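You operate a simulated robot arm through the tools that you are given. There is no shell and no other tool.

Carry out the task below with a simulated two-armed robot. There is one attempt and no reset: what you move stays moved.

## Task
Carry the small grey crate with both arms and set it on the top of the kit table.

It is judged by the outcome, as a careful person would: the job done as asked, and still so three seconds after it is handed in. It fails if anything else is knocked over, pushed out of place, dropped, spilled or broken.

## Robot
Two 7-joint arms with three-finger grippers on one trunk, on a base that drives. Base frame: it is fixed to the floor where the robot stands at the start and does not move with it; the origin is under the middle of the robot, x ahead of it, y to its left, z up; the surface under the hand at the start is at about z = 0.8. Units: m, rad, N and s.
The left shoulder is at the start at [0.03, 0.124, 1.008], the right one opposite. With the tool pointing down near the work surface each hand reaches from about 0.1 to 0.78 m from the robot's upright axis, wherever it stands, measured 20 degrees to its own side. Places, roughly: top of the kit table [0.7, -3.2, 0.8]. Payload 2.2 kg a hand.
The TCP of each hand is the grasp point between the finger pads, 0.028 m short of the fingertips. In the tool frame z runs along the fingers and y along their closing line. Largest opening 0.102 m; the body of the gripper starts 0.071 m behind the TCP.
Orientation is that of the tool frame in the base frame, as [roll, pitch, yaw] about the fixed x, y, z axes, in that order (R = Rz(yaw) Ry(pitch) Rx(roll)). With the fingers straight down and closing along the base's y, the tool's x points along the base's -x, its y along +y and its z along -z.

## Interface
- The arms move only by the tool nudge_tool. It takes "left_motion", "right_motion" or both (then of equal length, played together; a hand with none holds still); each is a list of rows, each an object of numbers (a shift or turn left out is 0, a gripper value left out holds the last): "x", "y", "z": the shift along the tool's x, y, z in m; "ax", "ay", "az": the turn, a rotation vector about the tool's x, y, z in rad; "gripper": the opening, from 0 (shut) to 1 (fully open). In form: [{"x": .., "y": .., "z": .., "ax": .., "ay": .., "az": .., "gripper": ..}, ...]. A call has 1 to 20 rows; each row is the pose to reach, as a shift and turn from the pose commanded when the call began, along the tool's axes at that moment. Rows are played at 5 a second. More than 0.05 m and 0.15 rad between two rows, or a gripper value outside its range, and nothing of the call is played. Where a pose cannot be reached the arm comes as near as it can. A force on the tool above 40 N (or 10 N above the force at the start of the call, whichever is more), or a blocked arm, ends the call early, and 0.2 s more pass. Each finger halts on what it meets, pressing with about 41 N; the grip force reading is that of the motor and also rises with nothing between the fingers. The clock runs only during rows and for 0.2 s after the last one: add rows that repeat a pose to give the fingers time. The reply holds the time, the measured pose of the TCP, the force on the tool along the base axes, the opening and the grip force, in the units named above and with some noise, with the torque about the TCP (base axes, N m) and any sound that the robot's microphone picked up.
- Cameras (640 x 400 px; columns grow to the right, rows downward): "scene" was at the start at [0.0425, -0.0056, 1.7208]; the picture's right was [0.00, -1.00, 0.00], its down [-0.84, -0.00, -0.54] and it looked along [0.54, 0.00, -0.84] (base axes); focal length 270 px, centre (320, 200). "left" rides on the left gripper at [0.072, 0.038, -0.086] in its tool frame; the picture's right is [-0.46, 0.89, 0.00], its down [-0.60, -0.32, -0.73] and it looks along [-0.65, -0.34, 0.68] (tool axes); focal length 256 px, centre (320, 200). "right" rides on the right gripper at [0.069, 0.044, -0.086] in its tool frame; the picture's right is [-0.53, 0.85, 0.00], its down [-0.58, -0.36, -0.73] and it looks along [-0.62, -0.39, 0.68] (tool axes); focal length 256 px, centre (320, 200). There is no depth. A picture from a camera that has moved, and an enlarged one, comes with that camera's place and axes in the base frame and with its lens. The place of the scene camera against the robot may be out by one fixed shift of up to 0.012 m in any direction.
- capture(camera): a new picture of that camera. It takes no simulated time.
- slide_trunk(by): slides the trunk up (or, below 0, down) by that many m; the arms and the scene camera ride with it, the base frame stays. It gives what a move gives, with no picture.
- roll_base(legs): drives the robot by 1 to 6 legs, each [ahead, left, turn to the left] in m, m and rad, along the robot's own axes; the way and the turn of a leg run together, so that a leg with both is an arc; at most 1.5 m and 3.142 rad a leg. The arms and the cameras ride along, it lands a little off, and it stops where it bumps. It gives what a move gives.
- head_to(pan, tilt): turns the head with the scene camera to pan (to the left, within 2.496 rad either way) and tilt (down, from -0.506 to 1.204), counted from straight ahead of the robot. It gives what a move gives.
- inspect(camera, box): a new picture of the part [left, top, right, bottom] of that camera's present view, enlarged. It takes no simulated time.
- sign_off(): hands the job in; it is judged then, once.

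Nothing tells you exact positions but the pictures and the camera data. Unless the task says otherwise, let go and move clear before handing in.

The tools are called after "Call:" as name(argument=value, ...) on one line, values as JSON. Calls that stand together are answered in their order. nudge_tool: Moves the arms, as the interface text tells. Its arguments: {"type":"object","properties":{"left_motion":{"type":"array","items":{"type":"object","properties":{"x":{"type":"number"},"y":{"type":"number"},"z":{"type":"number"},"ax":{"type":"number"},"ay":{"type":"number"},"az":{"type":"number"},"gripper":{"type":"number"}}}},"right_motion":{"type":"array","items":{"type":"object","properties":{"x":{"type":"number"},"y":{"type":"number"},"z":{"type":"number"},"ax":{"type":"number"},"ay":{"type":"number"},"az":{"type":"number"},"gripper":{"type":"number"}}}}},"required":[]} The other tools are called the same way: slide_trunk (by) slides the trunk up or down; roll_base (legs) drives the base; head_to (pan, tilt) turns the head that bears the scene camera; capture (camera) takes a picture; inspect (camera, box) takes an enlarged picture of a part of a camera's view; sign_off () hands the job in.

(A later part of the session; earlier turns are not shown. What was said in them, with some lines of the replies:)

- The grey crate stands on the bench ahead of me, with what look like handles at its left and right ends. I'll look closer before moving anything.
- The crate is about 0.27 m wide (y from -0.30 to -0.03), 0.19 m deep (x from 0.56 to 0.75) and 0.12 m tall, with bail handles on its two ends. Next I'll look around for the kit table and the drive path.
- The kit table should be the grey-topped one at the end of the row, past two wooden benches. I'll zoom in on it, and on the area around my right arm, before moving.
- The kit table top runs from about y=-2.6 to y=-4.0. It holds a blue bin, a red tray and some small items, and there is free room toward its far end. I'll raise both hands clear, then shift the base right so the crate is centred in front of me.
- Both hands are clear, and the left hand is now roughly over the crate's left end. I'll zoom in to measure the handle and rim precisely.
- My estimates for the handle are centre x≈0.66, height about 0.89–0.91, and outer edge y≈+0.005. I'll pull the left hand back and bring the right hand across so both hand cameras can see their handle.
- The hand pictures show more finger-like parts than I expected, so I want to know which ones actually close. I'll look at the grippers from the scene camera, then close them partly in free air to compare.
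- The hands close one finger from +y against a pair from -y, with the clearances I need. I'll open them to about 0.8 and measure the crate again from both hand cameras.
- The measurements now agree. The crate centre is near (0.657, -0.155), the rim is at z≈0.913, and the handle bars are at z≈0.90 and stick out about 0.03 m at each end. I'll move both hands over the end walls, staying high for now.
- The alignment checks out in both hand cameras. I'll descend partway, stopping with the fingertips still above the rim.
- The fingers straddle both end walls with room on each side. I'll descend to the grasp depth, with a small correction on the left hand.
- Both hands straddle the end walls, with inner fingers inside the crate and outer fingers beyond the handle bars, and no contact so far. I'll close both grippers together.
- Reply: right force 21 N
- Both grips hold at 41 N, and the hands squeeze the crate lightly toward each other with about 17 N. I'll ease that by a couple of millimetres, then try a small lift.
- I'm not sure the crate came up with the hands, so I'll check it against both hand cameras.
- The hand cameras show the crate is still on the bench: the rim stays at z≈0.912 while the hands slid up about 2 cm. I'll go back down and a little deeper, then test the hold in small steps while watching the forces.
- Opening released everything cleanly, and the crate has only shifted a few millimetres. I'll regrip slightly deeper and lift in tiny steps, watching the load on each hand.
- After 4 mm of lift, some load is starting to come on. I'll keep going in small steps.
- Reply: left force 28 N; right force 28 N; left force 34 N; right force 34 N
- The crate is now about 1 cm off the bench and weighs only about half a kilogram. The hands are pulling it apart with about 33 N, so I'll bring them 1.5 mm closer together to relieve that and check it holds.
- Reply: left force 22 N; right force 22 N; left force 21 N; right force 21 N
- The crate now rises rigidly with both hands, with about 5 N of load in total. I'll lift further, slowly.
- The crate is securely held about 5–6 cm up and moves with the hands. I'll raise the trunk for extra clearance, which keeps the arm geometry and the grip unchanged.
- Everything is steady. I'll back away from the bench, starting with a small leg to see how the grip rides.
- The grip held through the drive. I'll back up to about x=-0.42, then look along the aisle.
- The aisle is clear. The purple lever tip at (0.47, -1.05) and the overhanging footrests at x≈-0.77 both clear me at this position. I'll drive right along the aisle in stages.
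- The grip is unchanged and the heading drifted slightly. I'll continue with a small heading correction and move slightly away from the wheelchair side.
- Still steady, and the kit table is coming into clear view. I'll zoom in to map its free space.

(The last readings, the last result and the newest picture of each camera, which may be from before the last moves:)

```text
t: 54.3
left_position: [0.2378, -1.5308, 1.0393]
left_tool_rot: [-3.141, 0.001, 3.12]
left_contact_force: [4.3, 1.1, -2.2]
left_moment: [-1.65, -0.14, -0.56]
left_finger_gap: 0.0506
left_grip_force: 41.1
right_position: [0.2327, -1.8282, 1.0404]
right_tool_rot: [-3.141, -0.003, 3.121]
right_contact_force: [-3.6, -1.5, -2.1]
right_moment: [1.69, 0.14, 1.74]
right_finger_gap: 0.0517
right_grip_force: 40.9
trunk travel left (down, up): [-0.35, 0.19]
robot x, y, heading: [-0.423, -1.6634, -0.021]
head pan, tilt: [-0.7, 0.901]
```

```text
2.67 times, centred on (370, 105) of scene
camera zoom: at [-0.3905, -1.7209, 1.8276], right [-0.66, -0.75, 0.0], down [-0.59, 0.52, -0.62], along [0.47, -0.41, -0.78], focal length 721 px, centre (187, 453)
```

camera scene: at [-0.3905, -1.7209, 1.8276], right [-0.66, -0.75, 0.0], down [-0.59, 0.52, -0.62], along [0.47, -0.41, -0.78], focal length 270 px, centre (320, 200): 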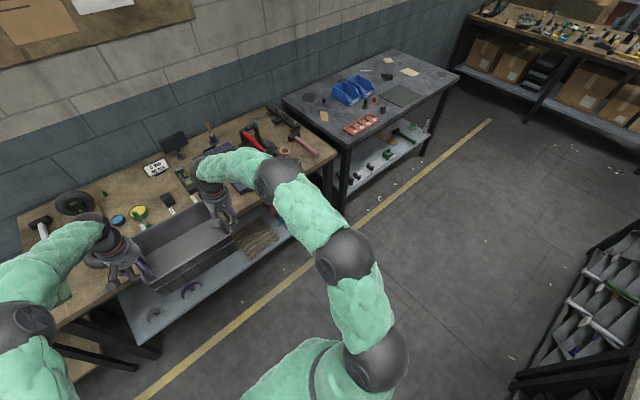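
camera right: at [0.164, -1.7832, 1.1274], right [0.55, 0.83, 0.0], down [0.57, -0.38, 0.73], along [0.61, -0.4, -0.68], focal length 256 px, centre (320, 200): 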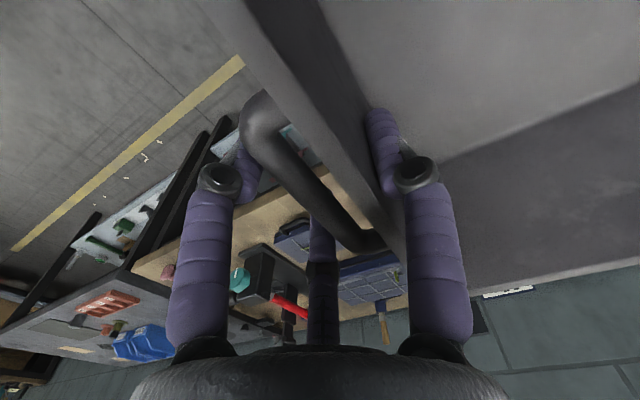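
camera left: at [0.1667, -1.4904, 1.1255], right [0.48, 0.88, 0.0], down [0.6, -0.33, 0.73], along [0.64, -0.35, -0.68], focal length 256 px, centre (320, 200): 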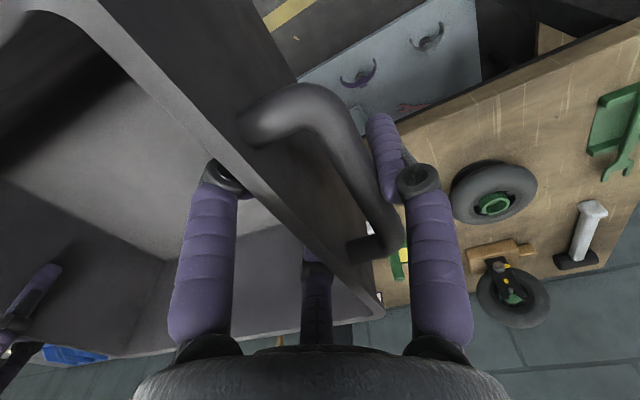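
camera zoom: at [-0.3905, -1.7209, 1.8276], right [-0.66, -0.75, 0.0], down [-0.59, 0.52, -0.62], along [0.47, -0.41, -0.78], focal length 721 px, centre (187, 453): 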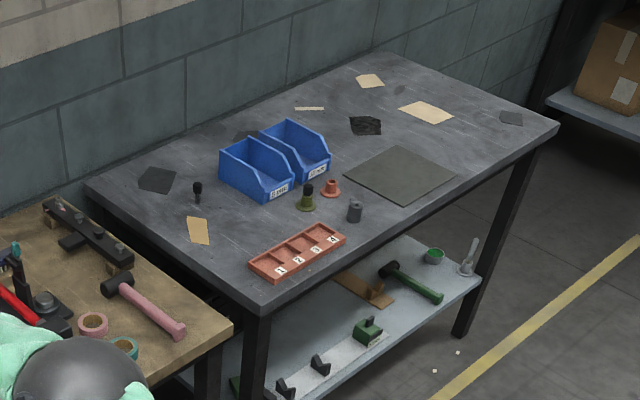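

The table spans x 0.43–1.05 and y -3.85 to -2.65. Beyond the grey mat (which ends at y≈-3.41) there is a free patch centred near (0.555, -3.575), so I'll aim to set the crate there. I'll continue along the aisle.

Call:
roll_base(legs=[[0.0, -0.95, 0.035]])

Call:
capture(camera="scene")

Call:
capture(camera="left")

Call:
capture(camera="right")

```text
t: 59.2
left_position: [0.2368, -2.4292, 1.0406]
left_tool_rot: [3.14, 0.001, -3.103]
left_contact_force: [3.7, 0.7, -3.4]
left_moment: [-1.62, -0.07, -0.72]
left_finger_gap: 0.0506
left_grip_force: 41.0
right_position: [0.2479, -2.7275, 1.0412]
right_tool_rot: [3.141, -0.003, -3.1]
right_contact_force: [-3.4, -3.3, -1.8]
right_moment: [1.74, 0.09, 1.71]
right_finger_gap: 0.0519
right_grip_force: 41.3
trunk travel left (down, up): [-0.35, 0.19]
robot x, y, heading: [-0.4129, -2.6064, 0.039]
head pan, tilt: [-0.7, 0.901]
```

```text
taken
camera scene: at [-0.3798, -2.6567, 1.8276], right [-0.61, -0.79, 0.0], down [-0.62, 0.48, -0.62], along [0.49, -0.38, -0.78], focal length 270 px, centre (320, 200)
```

scene: 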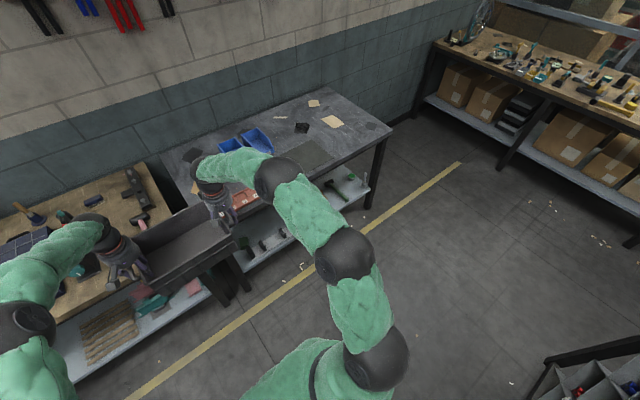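

```text
taken
camera left: at [0.163, -2.3934, 1.1255], right [0.43, 0.9, 0.0], down [0.61, -0.29, 0.73], along [0.66, -0.31, -0.68], focal length 256 px, centre (320, 200)
```

left: 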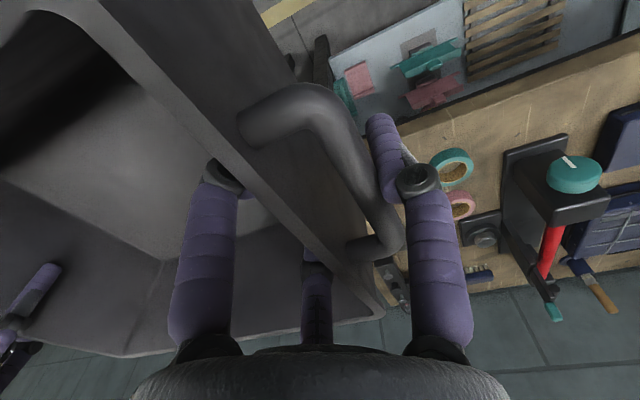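

```text
taken
camera right: at [0.1776, -2.6857, 1.1273], right [0.5, 0.87, 0.0], down [0.59, -0.34, 0.73], along [0.63, -0.37, -0.68], focal length 256 px, centre (320, 200)
```

right: 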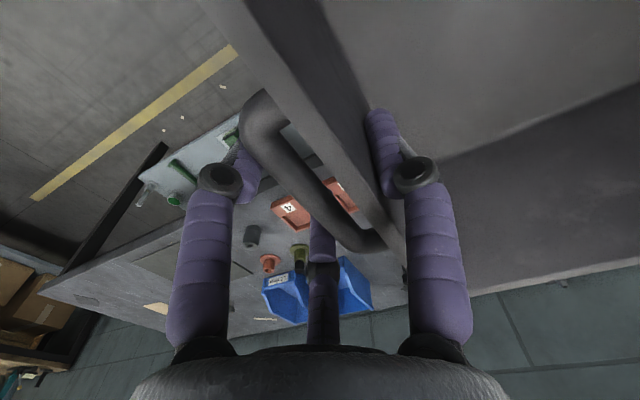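

Heading is now +0.039 and the crate is steady. I'll drive the last stretch along the aisle and correct the heading.

Call:
roll_base(legs=[[-0.01, -0.95, -0.036]])

Call:
head_to(pan=-0.1, tilt=0.85)

Call:
capture(camera="scene")

Call:
capture(camera="left")

Call:
capture(camera="right")

```text
t: 64.1
left_position: [0.2551, -3.3796, 1.0394]
left_tool_rot: [3.141, 0.002, -3.123]
left_contact_force: [2.2, 2.3, -4.3]
left_moment: [-1.57, -0.06, -0.78]
left_finger_gap: 0.051
left_grip_force: 40.7
right_position: [0.2606, -3.6767, 1.0411]
right_tool_rot: [3.141, -0.003, -3.124]
right_contact_force: [-2.9, -2.5, -1.1]
right_moment: [1.75, 0.04, 1.62]
right_finger_gap: 0.0519
right_grip_force: 41.0
trunk travel left (down, up): [-0.35, 0.19]
robot x, y, heading: [-0.398, -3.5422, 0.015]
head pan, tilt: [-0.7, 0.901]
```

```text
t: 65.1
left_position: [0.2554, -3.3805, 1.0395]
left_tool_rot: [3.14, 0.003, -3.127]
left_contact_force: [2.3, 3.0, -3.7]
left_moment: [-1.46, 0.18, -1.04]
left_finger_gap: 0.0506
left_grip_force: 41.1
right_position: [0.2607, -3.677, 1.0413]
right_tool_rot: [-3.141, -0.003, -3.123]
right_contact_force: [-1.3, -2.2, -1.5]
right_moment: [1.79, -0.14, 1.52]
right_finger_gap: 0.0515
right_grip_force: 40.6
trunk travel left (down, up): [-0.35, 0.19]
robot x, y, heading: [-0.3955, -3.5408, 0.013]
head pan, tilt: [-0.099, 0.85]
```

```text
taken
camera scene: at [-0.3463, -3.5528, 1.8315], right [-0.08, -1.0, 0.0], down [-0.75, 0.06, -0.66], along [0.66, -0.06, -0.75], focal length 270 px, centre (320, 200)
```

scene: 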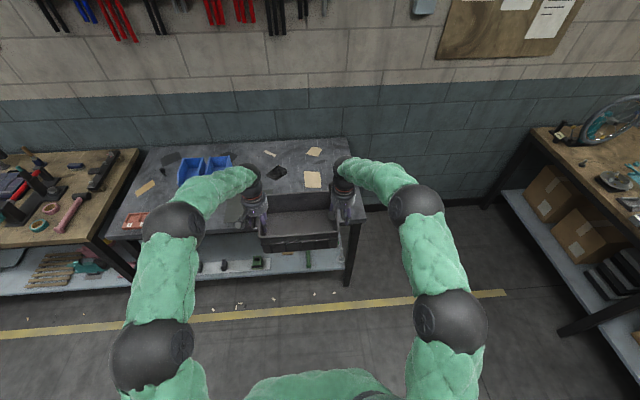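

```text
taken
camera left: at [0.1827, -3.3428, 1.1254], right [0.45, 0.89, 0.0], down [0.61, -0.31, 0.73], along [0.65, -0.33, -0.68], focal length 256 px, centre (320, 200)
```

left: 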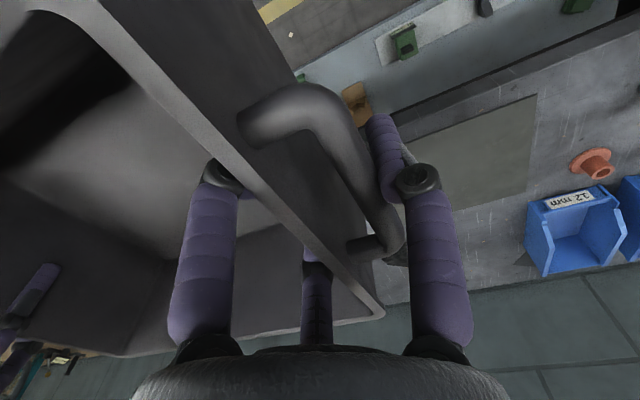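

```text
taken
camera right: at [0.1907, -3.6355, 1.1272], right [0.52, 0.86, 0.0], down [0.59, -0.35, 0.73], along [0.62, -0.38, -0.68], focal length 256 px, centre (320, 200)
```

right: 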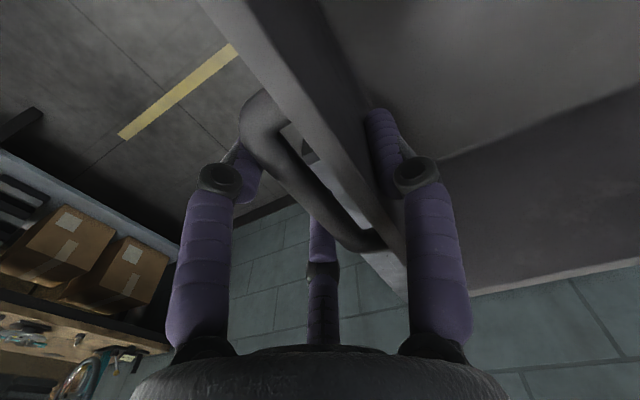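

I'm now in front of the kit table. I'll zoom in to re-measure the free patch from here.

Call:
inspect(camera="scene", box=[200, 120, 380, 260])

Call:
inspect(camera="left", box=[340, 0, 640, 280])

```text
2.86 times, centred on (290, 190) of scene
camera zoom: at [-0.3463, -3.5528, 1.8315], right [-0.08, -1.0, 0.0], down [-0.75, 0.06, -0.66], along [0.66, -0.06, -0.75], focal length 772 px, centre (406, 229)
```

zoom: 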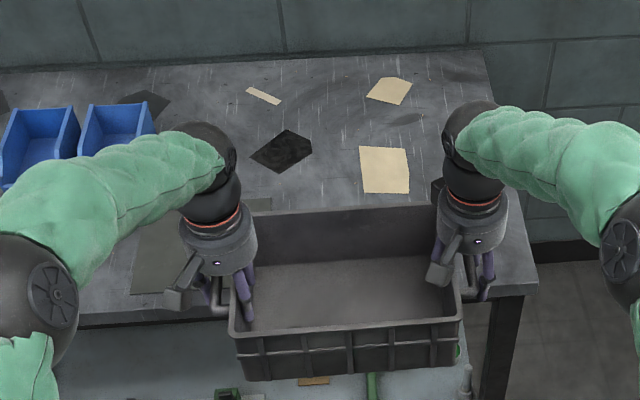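

```text
1.43 times, centred on (490, 140) of left
camera zoom: at [0.1827, -3.3428, 1.1254], right [0.45, 0.89, 0.0], down [0.61, -0.31, 0.73], along [0.65, -0.33, -0.68], focal length 366 px, centre (77, 286)
```

zoom: 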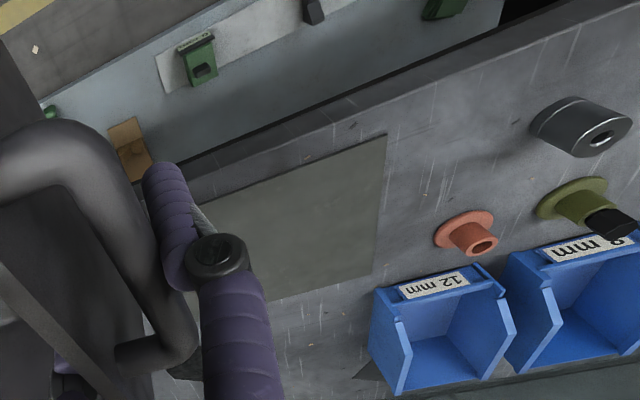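

The measurements agree with the earlier map. The crate is at about (0.26, -3.52) and needs to move +0.29 m in x and -0.054 m in y to sit over the patch. I'll drive forward with that correction.

Call:
roll_base(legs=[[0.2, -0.045, -0.012]])

Call:
capture(camera="scene")

Call:
capture(camera="left")

Call:
capture(camera="right")

```text
t: 66.8
left_position: [0.4626, -3.4306, 1.0383]
left_tool_rot: [3.141, 0.002, -3.138]
left_contact_force: [2.1, 2.1, -4.0]
left_moment: [-1.53, -0.01, -0.87]
left_finger_gap: 0.0509
left_grip_force: 40.9
right_position: [0.4644, -3.7291, 1.0408]
right_tool_rot: [-3.141, -0.003, -3.137]
right_contact_force: [-1.9, -2.5, -1.9]
right_moment: [1.75, 0.06, 1.47]
right_finger_gap: 0.0519
right_grip_force: 41.3
trunk travel left (down, up): [-0.35, 0.19]
robot x, y, heading: [-0.1901, -3.5802, 0.004]
head pan, tilt: [-0.099, 0.85]
```

```text
taken
camera scene: at [-0.1406, -3.596, 1.8315], right [-0.1, -1.0, 0.0], down [-0.75, 0.07, -0.66], along [0.66, -0.06, -0.75], focal length 270 px, centre (320, 200)
```

scene: 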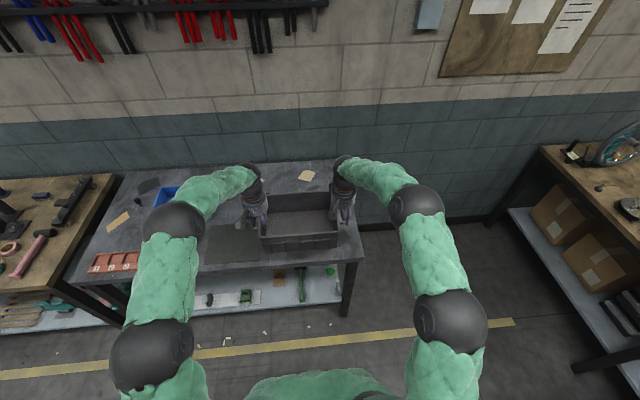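

```text
taken
camera left: at [0.3904, -3.3927, 1.125], right [0.46, 0.89, 0.0], down [0.6, -0.31, 0.73], along [0.65, -0.34, -0.68], focal length 256 px, centre (320, 200)
```

left: 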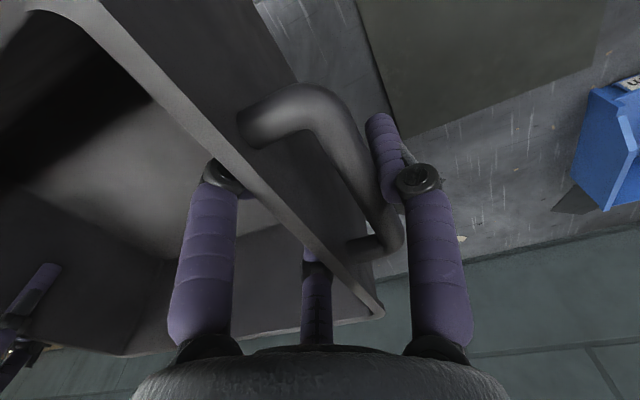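

```text
taken
camera right: at [0.3947, -3.6854, 1.1268], right [0.53, 0.85, 0.0], down [0.58, -0.36, 0.73], along [0.62, -0.39, -0.68], focal length 256 px, centre (320, 200)
```

right: 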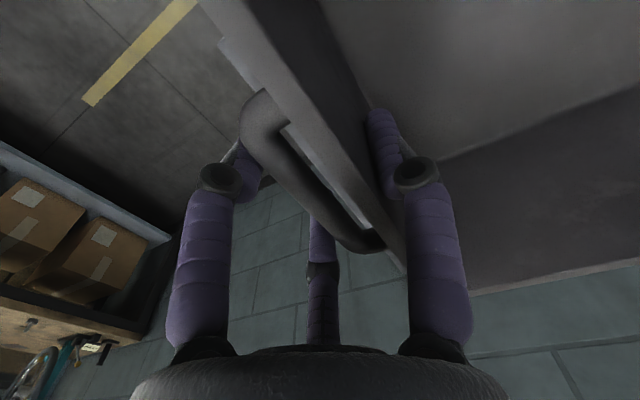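

Heading is now near zero and the crate is at (0.466, -3.572), so I need about 0.083 m more forward.

Call:
roll_base(legs=[[0.083, -0.002, 0.0]])

Call:
inspect(camera="scene", box=[190, 140, 390, 300])

Call:
capture(camera="left")

Call:
capture(camera="right")

```text
t: 67.8
left_position: [0.5466, -3.432, 1.04]
left_tool_rot: [3.142, -0.002, -3.137]
left_contact_force: [1.3, 2.8, -4.4]
left_moment: [-1.51, 0.14, -1.08]
left_finger_gap: 0.0505
left_grip_force: 40.8
right_position: [0.5486, -3.7302, 1.0395]
right_tool_rot: [3.141, -0.005, -3.134]
right_contact_force: [-1.4, -2.9, -1.6]
right_moment: [1.86, -0.07, 1.43]
right_finger_gap: 0.0521
right_grip_force: 41.0
trunk travel left (down, up): [-0.35, 0.19]
robot x, y, heading: [-0.1093, -3.5855, 0.002]
head pan, tilt: [-0.099, 0.85]
```

```text
2.50 times, centred on (290, 220) of scene
camera zoom: at [-0.0563, -3.5975, 1.8315], right [-0.1, -1.0, 0.0], down [-0.75, 0.07, -0.66], along [0.66, -0.06, -0.75], focal length 676 px, centre (395, 150)
```

zoom: 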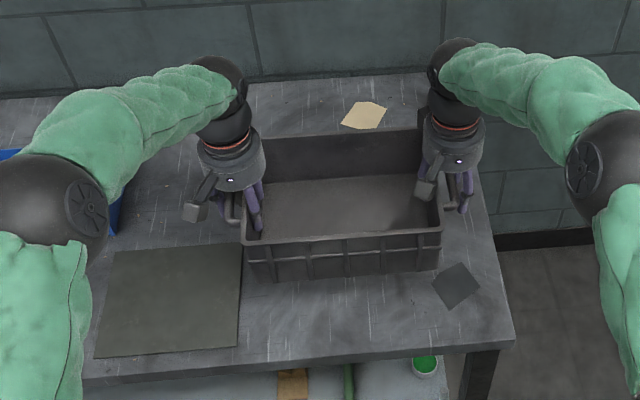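

```text
taken
camera left: at [0.4742, -3.3941, 1.1245], right [0.46, 0.89, 0.0], down [0.6, -0.31, 0.73], along [0.65, -0.34, -0.68], focal length 256 px, centre (320, 200)
```

left: 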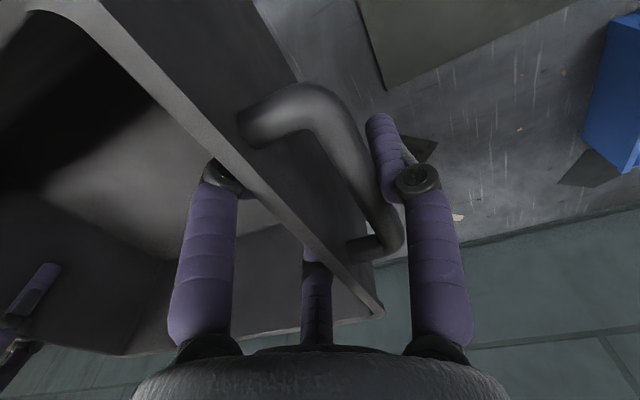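

```text
taken
camera right: at [0.4785, -3.6869, 1.1263], right [0.53, 0.85, 0.0], down [0.58, -0.36, 0.73], along [0.62, -0.39, -0.69], focal length 256 px, centre (320, 200)
```

right: 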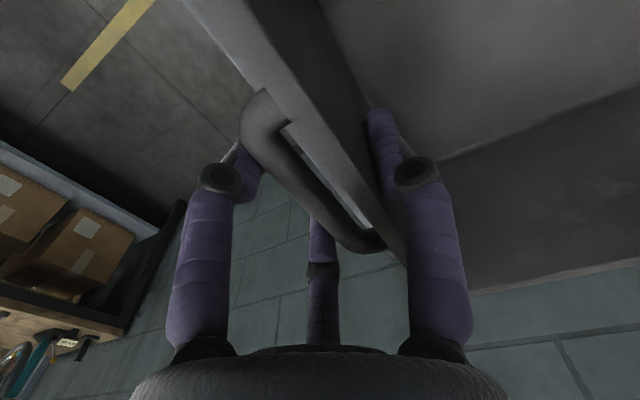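

The crate is over the patch, but its right end would come within about 1 cm of a flat dark piece. I'll shift 2 cm left and a hair back to centre it between that piece and the mat.

Call:
roll_base(legs=[[-0.006, 0.02, 0.0]])

Call:
inspect(camera="scene", box=[190, 140, 390, 300])

```text
t: 68.6
left_position: [0.5396, -3.4133, 1.0388]
left_tool_rot: [3.139, 0.0, -3.139]
left_contact_force: [1.2, 2.4, -3.1]
left_moment: [-1.57, 0.12, -1.03]
left_finger_gap: 0.0508
left_grip_force: 41.0
right_position: [0.5396, -3.7109, 1.0409]
right_tool_rot: [-3.14, -0.004, -3.135]
right_contact_force: [-0.1, -2.5, -0.8]
right_moment: [1.72, -0.08, 1.3]
right_finger_gap: 0.0518
right_grip_force: 40.9
trunk travel left (down, up): [-0.35, 0.19]
robot x, y, heading: [-0.1163, -3.5649, 0.002]
head pan, tilt: [-0.099, 0.85]
```

```text
2.50 times, centred on (290, 220) of scene
camera zoom: at [-0.0651, -3.5784, 1.8316], right [-0.1, -1.0, 0.0], down [-0.75, 0.07, -0.66], along [0.66, -0.06, -0.75], focal length 676 px, centre (395, 150)
```

zoom: 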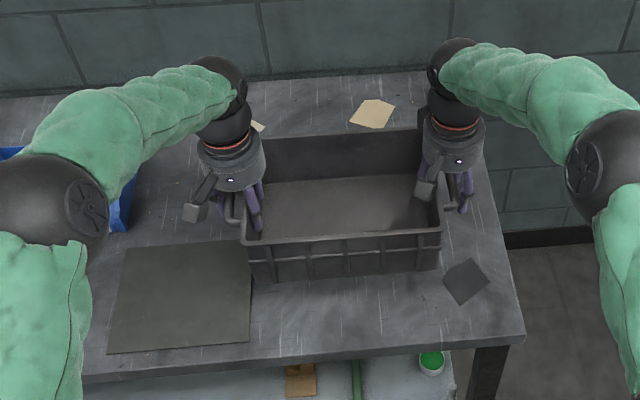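

The position is good. I'll now lower the crate with the trunk, keeping the grip rigid, and stop well above the surface first.

Call:
slide_trunk(by=-0.1)

Call:
inspect(camera="scene", box=[190, 140, 390, 300])

Call:
capture(camera="left")

Call:
capture(camera="right")

```text
t: 70.0
left_position: [0.5397, -3.4136, 0.9414]
left_tool_rot: [3.141, 0.003, -3.141]
left_contact_force: [1.6, 2.5, -3.2]
left_moment: [-1.46, 0.02, -0.96]
left_finger_gap: 0.0505
left_grip_force: 40.7
right_position: [0.5397, -3.7107, 0.941]
right_tool_rot: [3.141, -0.003, -3.135]
right_contact_force: [-1.0, -1.7, -0.1]
right_moment: [1.79, -0.03, 1.28]
right_finger_gap: 0.0518
right_grip_force: 41.3
trunk travel left (down, up): [-0.25, 0.29]
robot x, y, heading: [-0.1116, -3.5653, 0.001]
head pan, tilt: [-0.099, 0.85]
```

```text
2.50 times, centred on (290, 220) of scene
camera zoom: at [-0.0649, -3.5782, 1.7317], right [-0.1, -1.0, 0.0], down [-0.75, 0.07, -0.66], along [0.66, -0.06, -0.75], focal length 676 px, centre (395, 150)
```

zoom: 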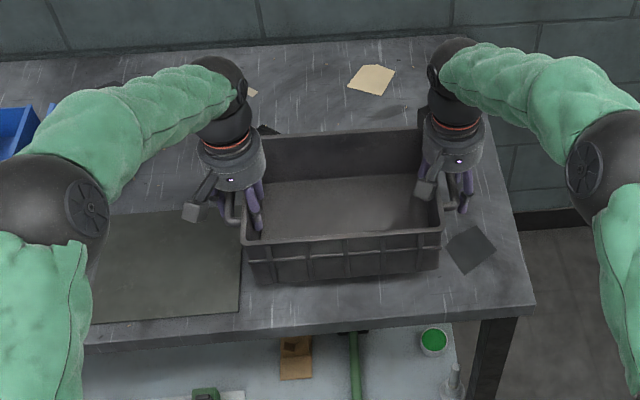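

```text
taken
camera left: at [0.4669, -3.3753, 1.0257], right [0.46, 0.89, 0.0], down [0.6, -0.32, 0.73], along [0.65, -0.34, -0.68], focal length 256 px, centre (320, 200)
```

left: 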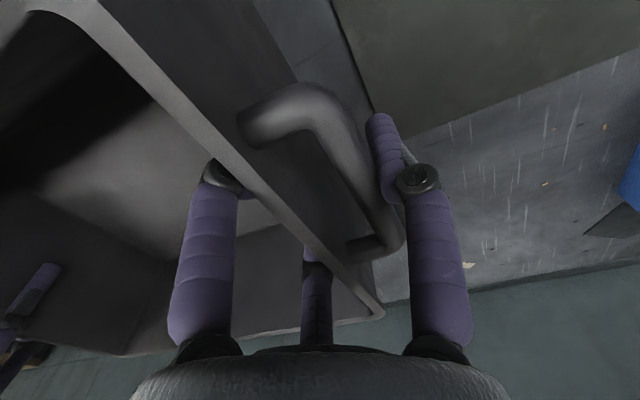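

```text
taken
camera right: at [0.4709, -3.6681, 1.0276], right [0.53, 0.85, 0.0], down [0.58, -0.36, 0.73], along [0.62, -0.39, -0.68], focal length 256 px, centre (320, 200)
```

right: 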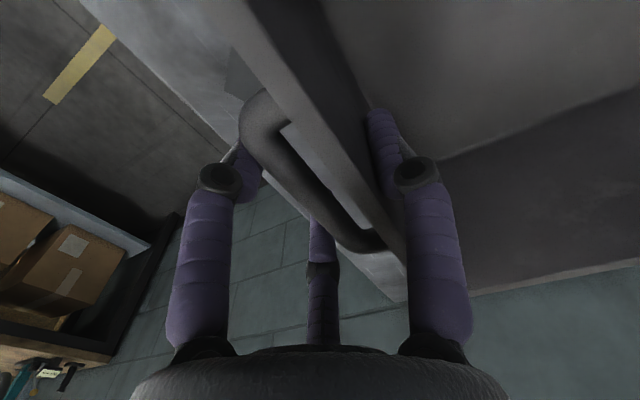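

About 5–6 cm remain. I'll go down another 4 cm with the trunk, then touch down in small arm steps.

Call:
slide_trunk(by=-0.04)

Call:
nudge_tool(left_motion=[{"z": 0.003}, {"z": 0.006}, {"z": 0.009}, {"z": 0.01}], right_motion=[{"z": 0.003}, {"z": 0.006}, {"z": 0.009}, {"z": 0.01}])

Call:
inspect(camera="scene", box=[220, 150, 380, 270])

```text
t: 70.8
left_position: [0.5395, -3.4142, 0.8996]
left_tool_rot: [-3.141, 0.002, -3.136]
left_contact_force: [0.6, 2.4, -3.7]
left_moment: [-1.46, 0.0, -0.91]
left_finger_gap: 0.0505
left_grip_force: 41.1
right_position: [0.5401, -3.7112, 0.901]
right_tool_rot: [3.141, -0.004, -3.135]
right_contact_force: [-0.9, -1.6, -1.1]
right_moment: [1.73, 0.0, 1.21]
right_finger_gap: 0.052
right_grip_force: 41.5
trunk travel left (down, up): [-0.21, 0.33]
robot x, y, heading: [-0.1161, -3.564, -0.002]
head pan, tilt: [-0.099, 0.85]
```

```text
t: 71.8
left_position: [0.5404, -3.4137, 0.89]
left_tool_rot: [-3.141, 0.002, -3.137]
left_contact_force: [2.1, 6.1, -4.7]
left_moment: [-1.2, -0.01, -0.78]
left_finger_gap: 0.0507
left_grip_force: 41.4
right_position: [0.5402, -3.711, 0.8901]
right_tool_rot: [3.14, -0.005, -3.134]
right_contact_force: [-1.9, -6.2, -0.8]
right_moment: [1.72, 0.03, 1.35]
right_finger_gap: 0.052
right_grip_force: 40.9
trunk travel left (down, up): [-0.21, 0.33]
robot x, y, heading: [-0.1183, -3.5646, 0.006]
head pan, tilt: [-0.099, 0.85]
```

```text
3.33 times, centred on (300, 210) of scene
camera zoom: at [-0.0647, -3.5783, 1.6916], right [-0.1, -1.0, 0.0], down [-0.75, 0.07, -0.66], along [0.66, -0.06, -0.75], focal length 901 px, centre (387, 167)
```

zoom: 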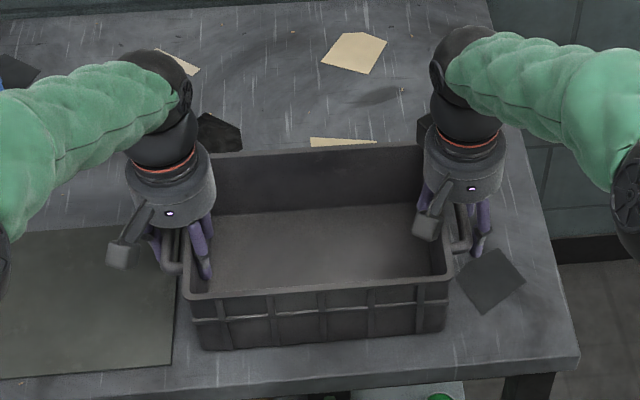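

No touchdown yet (about 5 N still hanging), and the crate is placed nicely between the mat and the dark piece. I'll go down in 2 mm steps.

Call:
nudge_tool(left_motion=[{"z": 0.002}, {"z": 0.004}, {"z": 0.004}], right_motion=[{"z": 0.002}, {"z": 0.004}, {"z": 0.004}])

Call:
nudge_tool(left_motion=[{"z": 0.001}, {"z": 0.002}, {"z": 0.002}], right_motion=[{"z": 0.001}, {"z": 0.002}, {"z": 0.002}])

Call:
nudge_tool(left_motion=[{"z": 0.001}, {"z": 0.002}, {"z": 0.002}], right_motion=[{"z": 0.001}, {"z": 0.002}, {"z": 0.002}])

```text
t: 72.6
left_position: [0.5391, -3.4127, 0.8863]
left_tool_rot: [3.14, 0.003, -3.139]
left_contact_force: [0.4, 5.9, -2.8]
left_moment: [-1.52, -0.08, -0.86]
left_finger_gap: 0.0507
left_grip_force: 41.1
right_position: [0.5392, -3.7121, 0.887]
right_tool_rot: [-3.141, -0.003, -3.135]
right_contact_force: [-0.8, -7.0, -0.8]
right_moment: [1.64, 0.03, 1.22]
right_finger_gap: 0.0519
right_grip_force: 41.1
trunk travel left (down, up): [-0.21, 0.33]
robot x, y, heading: [-0.116, -3.5657, 0.006]
head pan, tilt: [-0.099, 0.85]
```

```text
t: 73.4
left_position: [0.5405, -3.4126, 0.8832]
left_tool_rot: [-3.14, 0.002, -3.139]
left_contact_force: [1.1, 4.9, -3.6]
left_moment: [-1.55, -0.02, -0.75]
left_finger_gap: 0.0508
left_grip_force: 40.7
right_position: [0.5399, -3.7103, 0.8836]
right_tool_rot: [-3.141, -0.003, -3.134]
right_contact_force: [-2.1, -4.7, -2.0]
right_moment: [1.66, 0.05, 1.24]
right_finger_gap: 0.0519
right_grip_force: 41.4
trunk travel left (down, up): [-0.21, 0.33]
robot x, y, heading: [-0.1148, -3.5643, 0.004]
head pan, tilt: [-0.099, 0.85]
```

```text
t: 74.2
left_position: [0.5396, -3.4138, 0.8825]
left_tool_rot: [-3.141, 0.006, -3.138]
left_contact_force: [4.0, 2.2, -0.2]
left_moment: [-1.98, -0.11, -0.51]
left_finger_gap: 0.0507
left_grip_force: 41.0
right_position: [0.5411, -3.7109, 0.884]
right_tool_rot: [-3.14, -0.001, -3.134]
right_contact_force: [-2.4, -3.6, 13.3]
right_moment: [1.51, 1.65, 1.8]
right_finger_gap: 0.0518
right_grip_force: 40.6
trunk travel left (down, up): [-0.21, 0.33]
robot x, y, heading: [-0.1148, -3.5642, 0.0]
head pan, tilt: [-0.099, 0.85]
```

The right end has touched down (+13 N) and the left is nearly there. I'll lower the left a bit more until it also takes load.

Call:
nudge_tool(left_motion=[{"z": 0.001}, {"z": 0.002}, {"z": 0.002}])

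Call:
inspect(camera="scene", box=[220, 150, 380, 270])

```text
t: 75.0
left_position: [0.5378, -3.412, 0.8809]
left_tool_rot: [-3.14, 0.006, -3.138]
left_contact_force: [5.6, 1.5, 4.2]
left_moment: [-2.2, 0.5, -0.55]
left_finger_gap: 0.051
left_grip_force: 41.0
right_position: [0.5402, -3.7109, 0.8839]
right_tool_rot: [3.141, -0.001, -3.133]
right_contact_force: [0.2, -1.1, 17.3]
right_moment: [1.71, 0.83, 1.52]
right_finger_gap: 0.0517
right_grip_force: 40.8
trunk travel left (down, up): [-0.21, 0.33]
robot x, y, heading: [-0.1141, -3.5656, 0.003]
head pan, tilt: [-0.099, 0.85]
```

```text
3.33 times, centred on (300, 210) of scene
camera zoom: at [-0.0666, -3.5779, 1.6917], right [-0.1, -1.0, 0.0], down [-0.75, 0.07, -0.66], along [0.66, -0.06, -0.75], focal length 901 px, centre (387, 167)
```

zoom: 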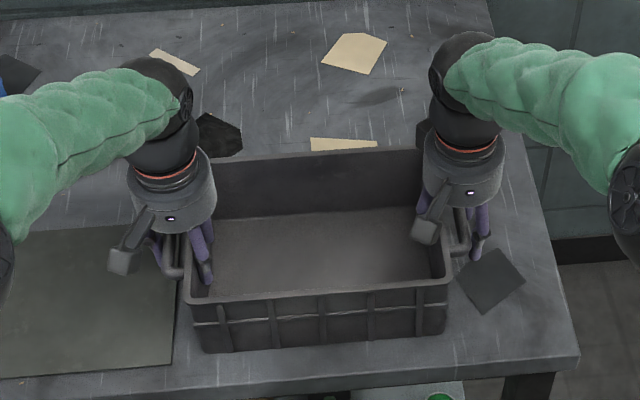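

Both ends now bear on the table. I'll open both grippers gradually together, to the width used on the way in.

Call:
nudge_tool(left_motion=[{"gripper": 0.55}, {"gripper": 0.65}, {"gripper": 0.8}, {"gripper": 0.9}, {"gripper": 0.9}], right_motion=[{"gripper": 0.55}, {"gripper": 0.65}, {"gripper": 0.8}, {"gripper": 0.9}, {"gripper": 0.9}])

Call:
capture(camera="left")

Call:
capture(camera="right")

Call:
inspect(camera="scene", box=[220, 150, 380, 270])

```text
t: 76.2
left_position: [0.538, -3.4133, 0.8804]
left_tool_rot: [3.141, 0.001, -3.138]
left_contact_force: [-1.2, -1.1, -0.8]
left_moment: [0.0, 0.02, 0.01]
left_finger_gap: 0.0919
left_grip_force: 0.1
right_position: [0.5388, -3.7117, 0.8824]
right_tool_rot: [-3.141, -0.004, -3.134]
right_contact_force: [0.1, 0.1, 0.8]
right_moment: [-0.02, -0.02, 0.01]
right_finger_gap: 0.0916
right_grip_force: 0.1
trunk travel left (down, up): [-0.21, 0.33]
robot x, y, heading: [-0.1186, -3.5632, -0.001]
head pan, tilt: [-0.099, 0.85]
```

```text
taken
camera left: at [0.4664, -3.375, 0.9659], right [0.46, 0.89, 0.0], down [0.6, -0.32, 0.73], along [0.65, -0.34, -0.68], focal length 256 px, centre (320, 200)
```

left: 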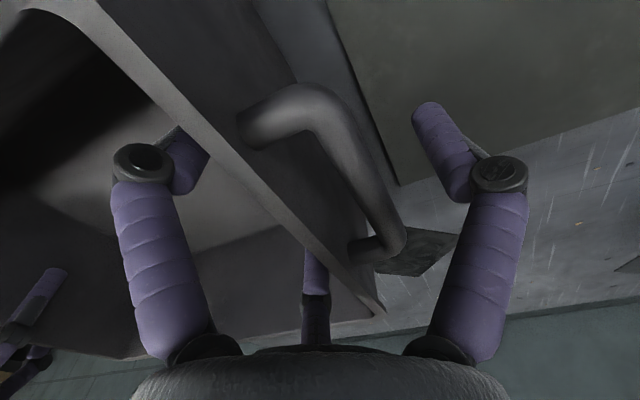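

```text
taken
camera right: at [0.4708, -3.668, 0.9689], right [0.53, 0.85, 0.0], down [0.58, -0.36, 0.73], along [0.62, -0.39, -0.68], focal length 256 px, centre (320, 200)
```

right: 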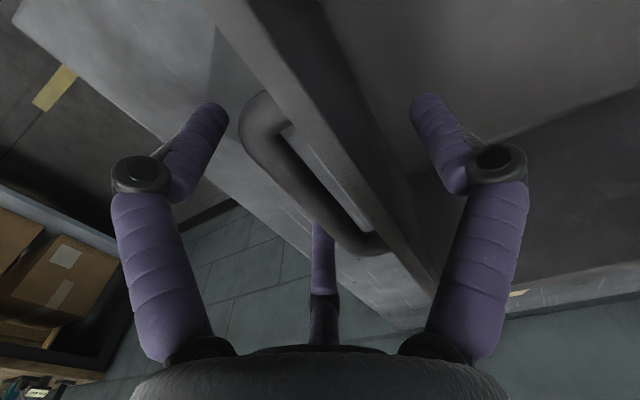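

```text
3.33 times, centred on (300, 210) of scene
camera zoom: at [-0.0653, -3.5783, 1.6916], right [-0.1, -1.0, 0.0], down [-0.75, 0.07, -0.66], along [0.66, -0.06, -0.75], focal length 901 px, centre (387, 167)
```

zoom: 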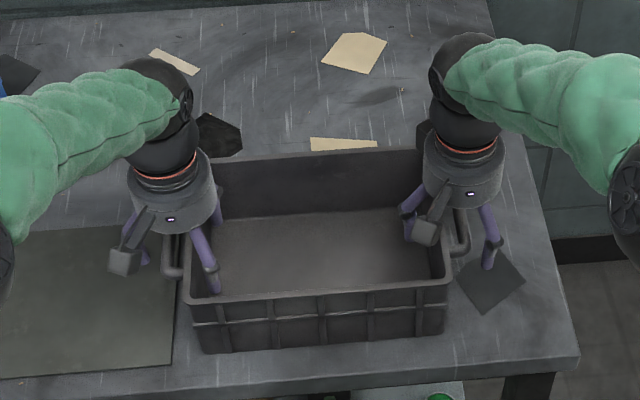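

Both hands are free with zero contact force, and the crate hasn't moved. I'll rise straight up slowly at first, checking that nothing snags.

Call:
nudge_tool(left_motion=[{"z": -0.005}, {"z": -0.01}, {"z": -0.02}, {"z": -0.03}], right_motion=[{"z": -0.005}, {"z": -0.01}, {"z": -0.02}, {"z": -0.03}])

Call:
inspect(camera="scene", box=[220, 150, 380, 270])

Call:
capture(camera="right")

Call:
capture(camera="left")

```text
t: 77.2
left_position: [0.5392, -3.4134, 0.9081]
left_tool_rot: [3.141, 0.001, -3.14]
left_contact_force: [-0.3, 0.4, 0.2]
left_moment: [-0.03, 0.01, -0.01]
left_finger_gap: 0.0918
left_grip_force: 0.1
right_position: [0.5409, -3.7131, 0.9153]
right_tool_rot: [3.141, -0.003, -3.135]
right_contact_force: [1.0, 1.1, -0.3]
right_moment: [0.0, -0.02, -0.03]
right_finger_gap: 0.0919
right_grip_force: 0.2
trunk travel left (down, up): [-0.21, 0.33]
robot x, y, heading: [-0.1167, -3.5668, 0.006]
head pan, tilt: [-0.099, 0.85]
```

```text
3.33 times, centred on (300, 210) of scene
camera zoom: at [-0.0653, -3.5783, 1.6916], right [-0.1, -1.0, 0.0], down [-0.75, 0.07, -0.66], along [0.66, -0.06, -0.75], focal length 901 px, centre (387, 167)
```

zoom: 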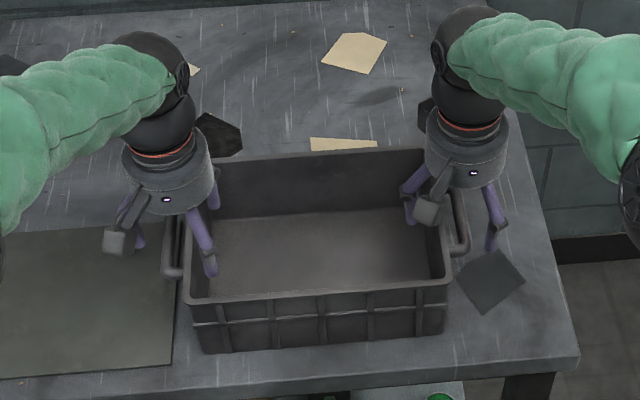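

```text
taken
camera right: at [0.4708, -3.6691, 1.0005], right [0.53, 0.85, 0.0], down [0.58, -0.36, 0.73], along [0.62, -0.39, -0.68], focal length 256 px, centre (320, 200)
```

right: 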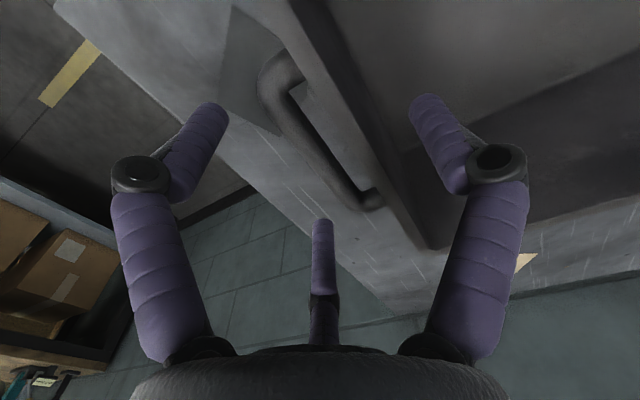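

```text
taken
camera left: at [0.4676, -3.3762, 0.9955], right [0.46, 0.89, 0.0], down [0.6, -0.32, 0.73], along [0.65, -0.34, -0.68], focal length 256 px, centre (320, 200)
```

left: 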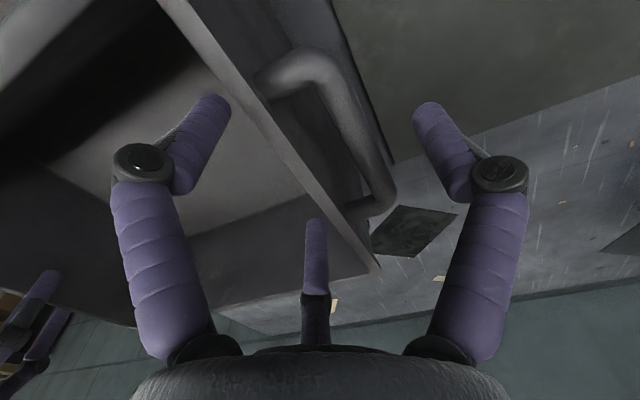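

The crate stays put as the hands rise clear. I'll keep going up until the fingers are well above the rim.

Call:
nudge_tool(left_motion=[{"z": -0.02}, {"z": -0.04}, {"z": -0.06}, {"z": -0.08}, {"z": -0.1}, {"z": -0.12}, {"z": -0.12}], right_motion=[{"z": -0.02}, {"z": -0.04}, {"z": -0.06}, {"z": -0.08}, {"z": -0.1}, {"z": -0.12}, {"z": -0.12}])

Call:
capture(camera="scene")

Call:
inspect(camera="scene", box=[220, 150, 380, 270])

```text
t: 78.8
left_position: [0.5394, -3.4115, 1.0307]
left_tool_rot: [-3.141, 0.002, -3.138]
left_contact_force: [-0.4, 0.2, 0.2]
left_moment: [-0.01, 0.02, -0.02]
left_finger_gap: 0.0918
left_grip_force: 0.0
right_position: [0.5411, -3.712, 1.0338]
right_tool_rot: [3.141, -0.004, -3.133]
right_contact_force: [0.7, -0.8, -0.3]
right_moment: [-0.01, -0.02, -0.02]
right_finger_gap: 0.0917
right_grip_force: 0.1
trunk travel left (down, up): [-0.21, 0.33]
robot x, y, heading: [-0.1137, -3.565, 0.006]
head pan, tilt: [-0.099, 0.85]
```

```text
taken
camera scene: at [-0.0647, -3.5783, 1.6915], right [-0.1, -1.0, 0.0], down [-0.75, 0.07, -0.66], along [0.66, -0.06, -0.75], focal length 270 px, centre (320, 200)
```

scene: 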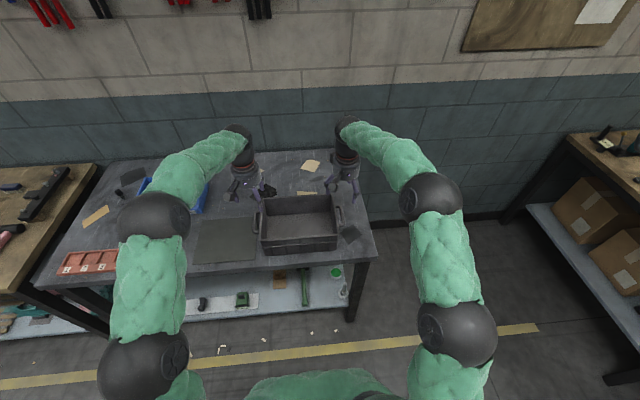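

```text
3.33 times, centred on (300, 210) of scene
camera zoom: at [-0.0647, -3.5783, 1.6915], right [-0.1, -1.0, 0.0], down [-0.75, 0.07, -0.66], along [0.66, -0.06, -0.75], focal length 901 px, centre (387, 167)
```

zoom: 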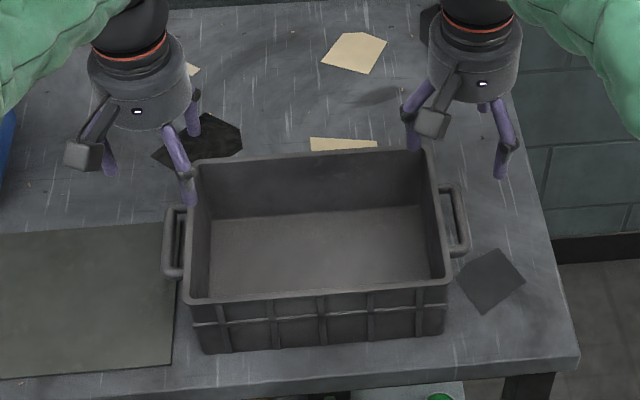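

The crate stands flat on the kit table, and the hands are 9 cm above its rim. I'll back away to be fully clear and take a final look.

Call:
roll_base(legs=[[-0.3, 0.0, 0.0]])

Call:
head_to(pan=0.0, tilt=0.7)

Call:
capture(camera="scene")

Call:
inspect(camera="scene", box=[100, 120, 400, 300])

```text
t: 80.8
left_position: [0.2377, -3.4123, 1.0314]
left_tool_rot: [-3.142, 0.004, -3.139]
left_contact_force: [-0.4, -0.5, 0.0]
left_moment: [0.0, -0.01, 0.0]
left_finger_gap: 0.0918
left_grip_force: 0.1
right_position: [0.2396, -3.713, 1.0352]
right_tool_rot: [-3.141, -0.004, -3.134]
right_contact_force: [0.0, 0.0, -0.1]
right_moment: [0.03, 0.0, 0.02]
right_finger_gap: 0.0919
right_grip_force: 0.0
trunk travel left (down, up): [-0.21, 0.33]
robot x, y, heading: [-0.4148, -3.5644, 0.002]
head pan, tilt: [-0.099, 0.85]
```

```text
t: 81.5
left_position: [0.2372, -3.4136, 1.03]
left_tool_rot: [3.141, 0.002, -3.14]
left_contact_force: [0.2, 0.1, -0.3]
left_moment: [-0.01, -0.03, -0.02]
left_finger_gap: 0.0919
left_grip_force: 0.1
right_position: [0.2401, -3.7139, 1.0337]
right_tool_rot: [-3.141, -0.004, -3.138]
right_contact_force: [-1.1, 0.3, 0.3]
right_moment: [0.0, -0.02, 0.01]
right_finger_gap: 0.0918
right_grip_force: 0.0
trunk travel left (down, up): [-0.21, 0.33]
robot x, y, heading: [-0.414, -3.5654, 0.002]
head pan, tilt: [0.0, 0.7]
```

```text
taken
camera scene: at [-0.3586, -3.5713, 1.7038], right [0.0, -1.0, 0.0], down [-0.64, 0.0, -0.76], along [0.76, 0.0, -0.64], focal length 270 px, centre (320, 200)
```

scene: 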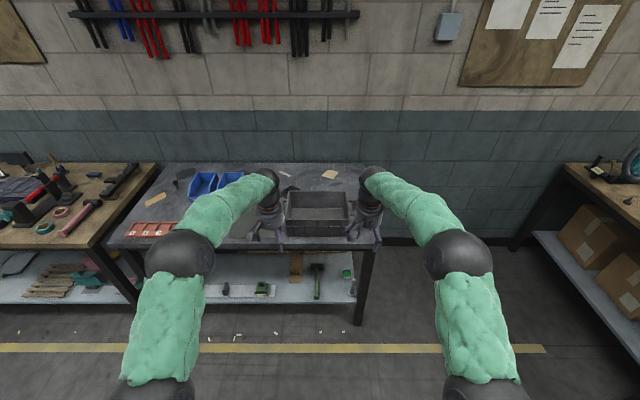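

```text
2.13 times, centred on (250, 210) of scene
camera zoom: at [-0.3586, -3.5713, 1.7038], right [0.0, -1.0, 0.0], down [-0.64, 0.0, -0.76], along [0.76, 0.0, -0.64], focal length 577 px, centre (469, 179)
```

zoom: 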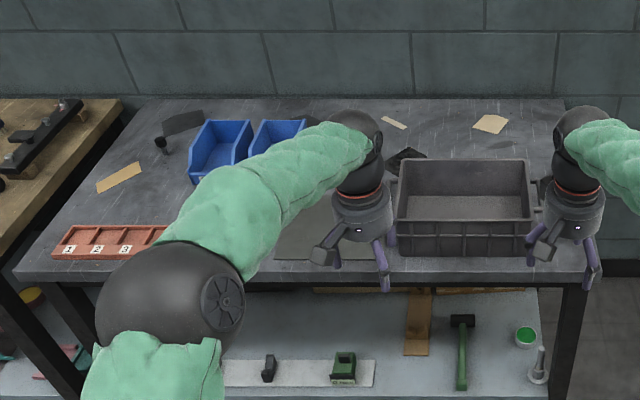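

The crate stands flat and undisturbed on the kit table, the other items are where they were, and both hands are empty and clear of the table. I'm handing in the job.

Call:
sign_off()

```text
The job is handed in.
```

The small grey crate is on top of the kit table. I carried it with both arms and set it on a clear spot near the table's far end. It sits flat, and the grippers are open and backed away from the table.

- **Lift:** On the first try my grip slipped up the crate's end walls and the crate stayed on the bench, shifting only a few millimetres. I gripped it again slightly lower, and it then held all the way.
- **Surroundings:** I saw nothing knocked over or moved in the pictures I took along the way. My last look covered the kit table area only. I didn't go back to check the starting bench or the middle table.
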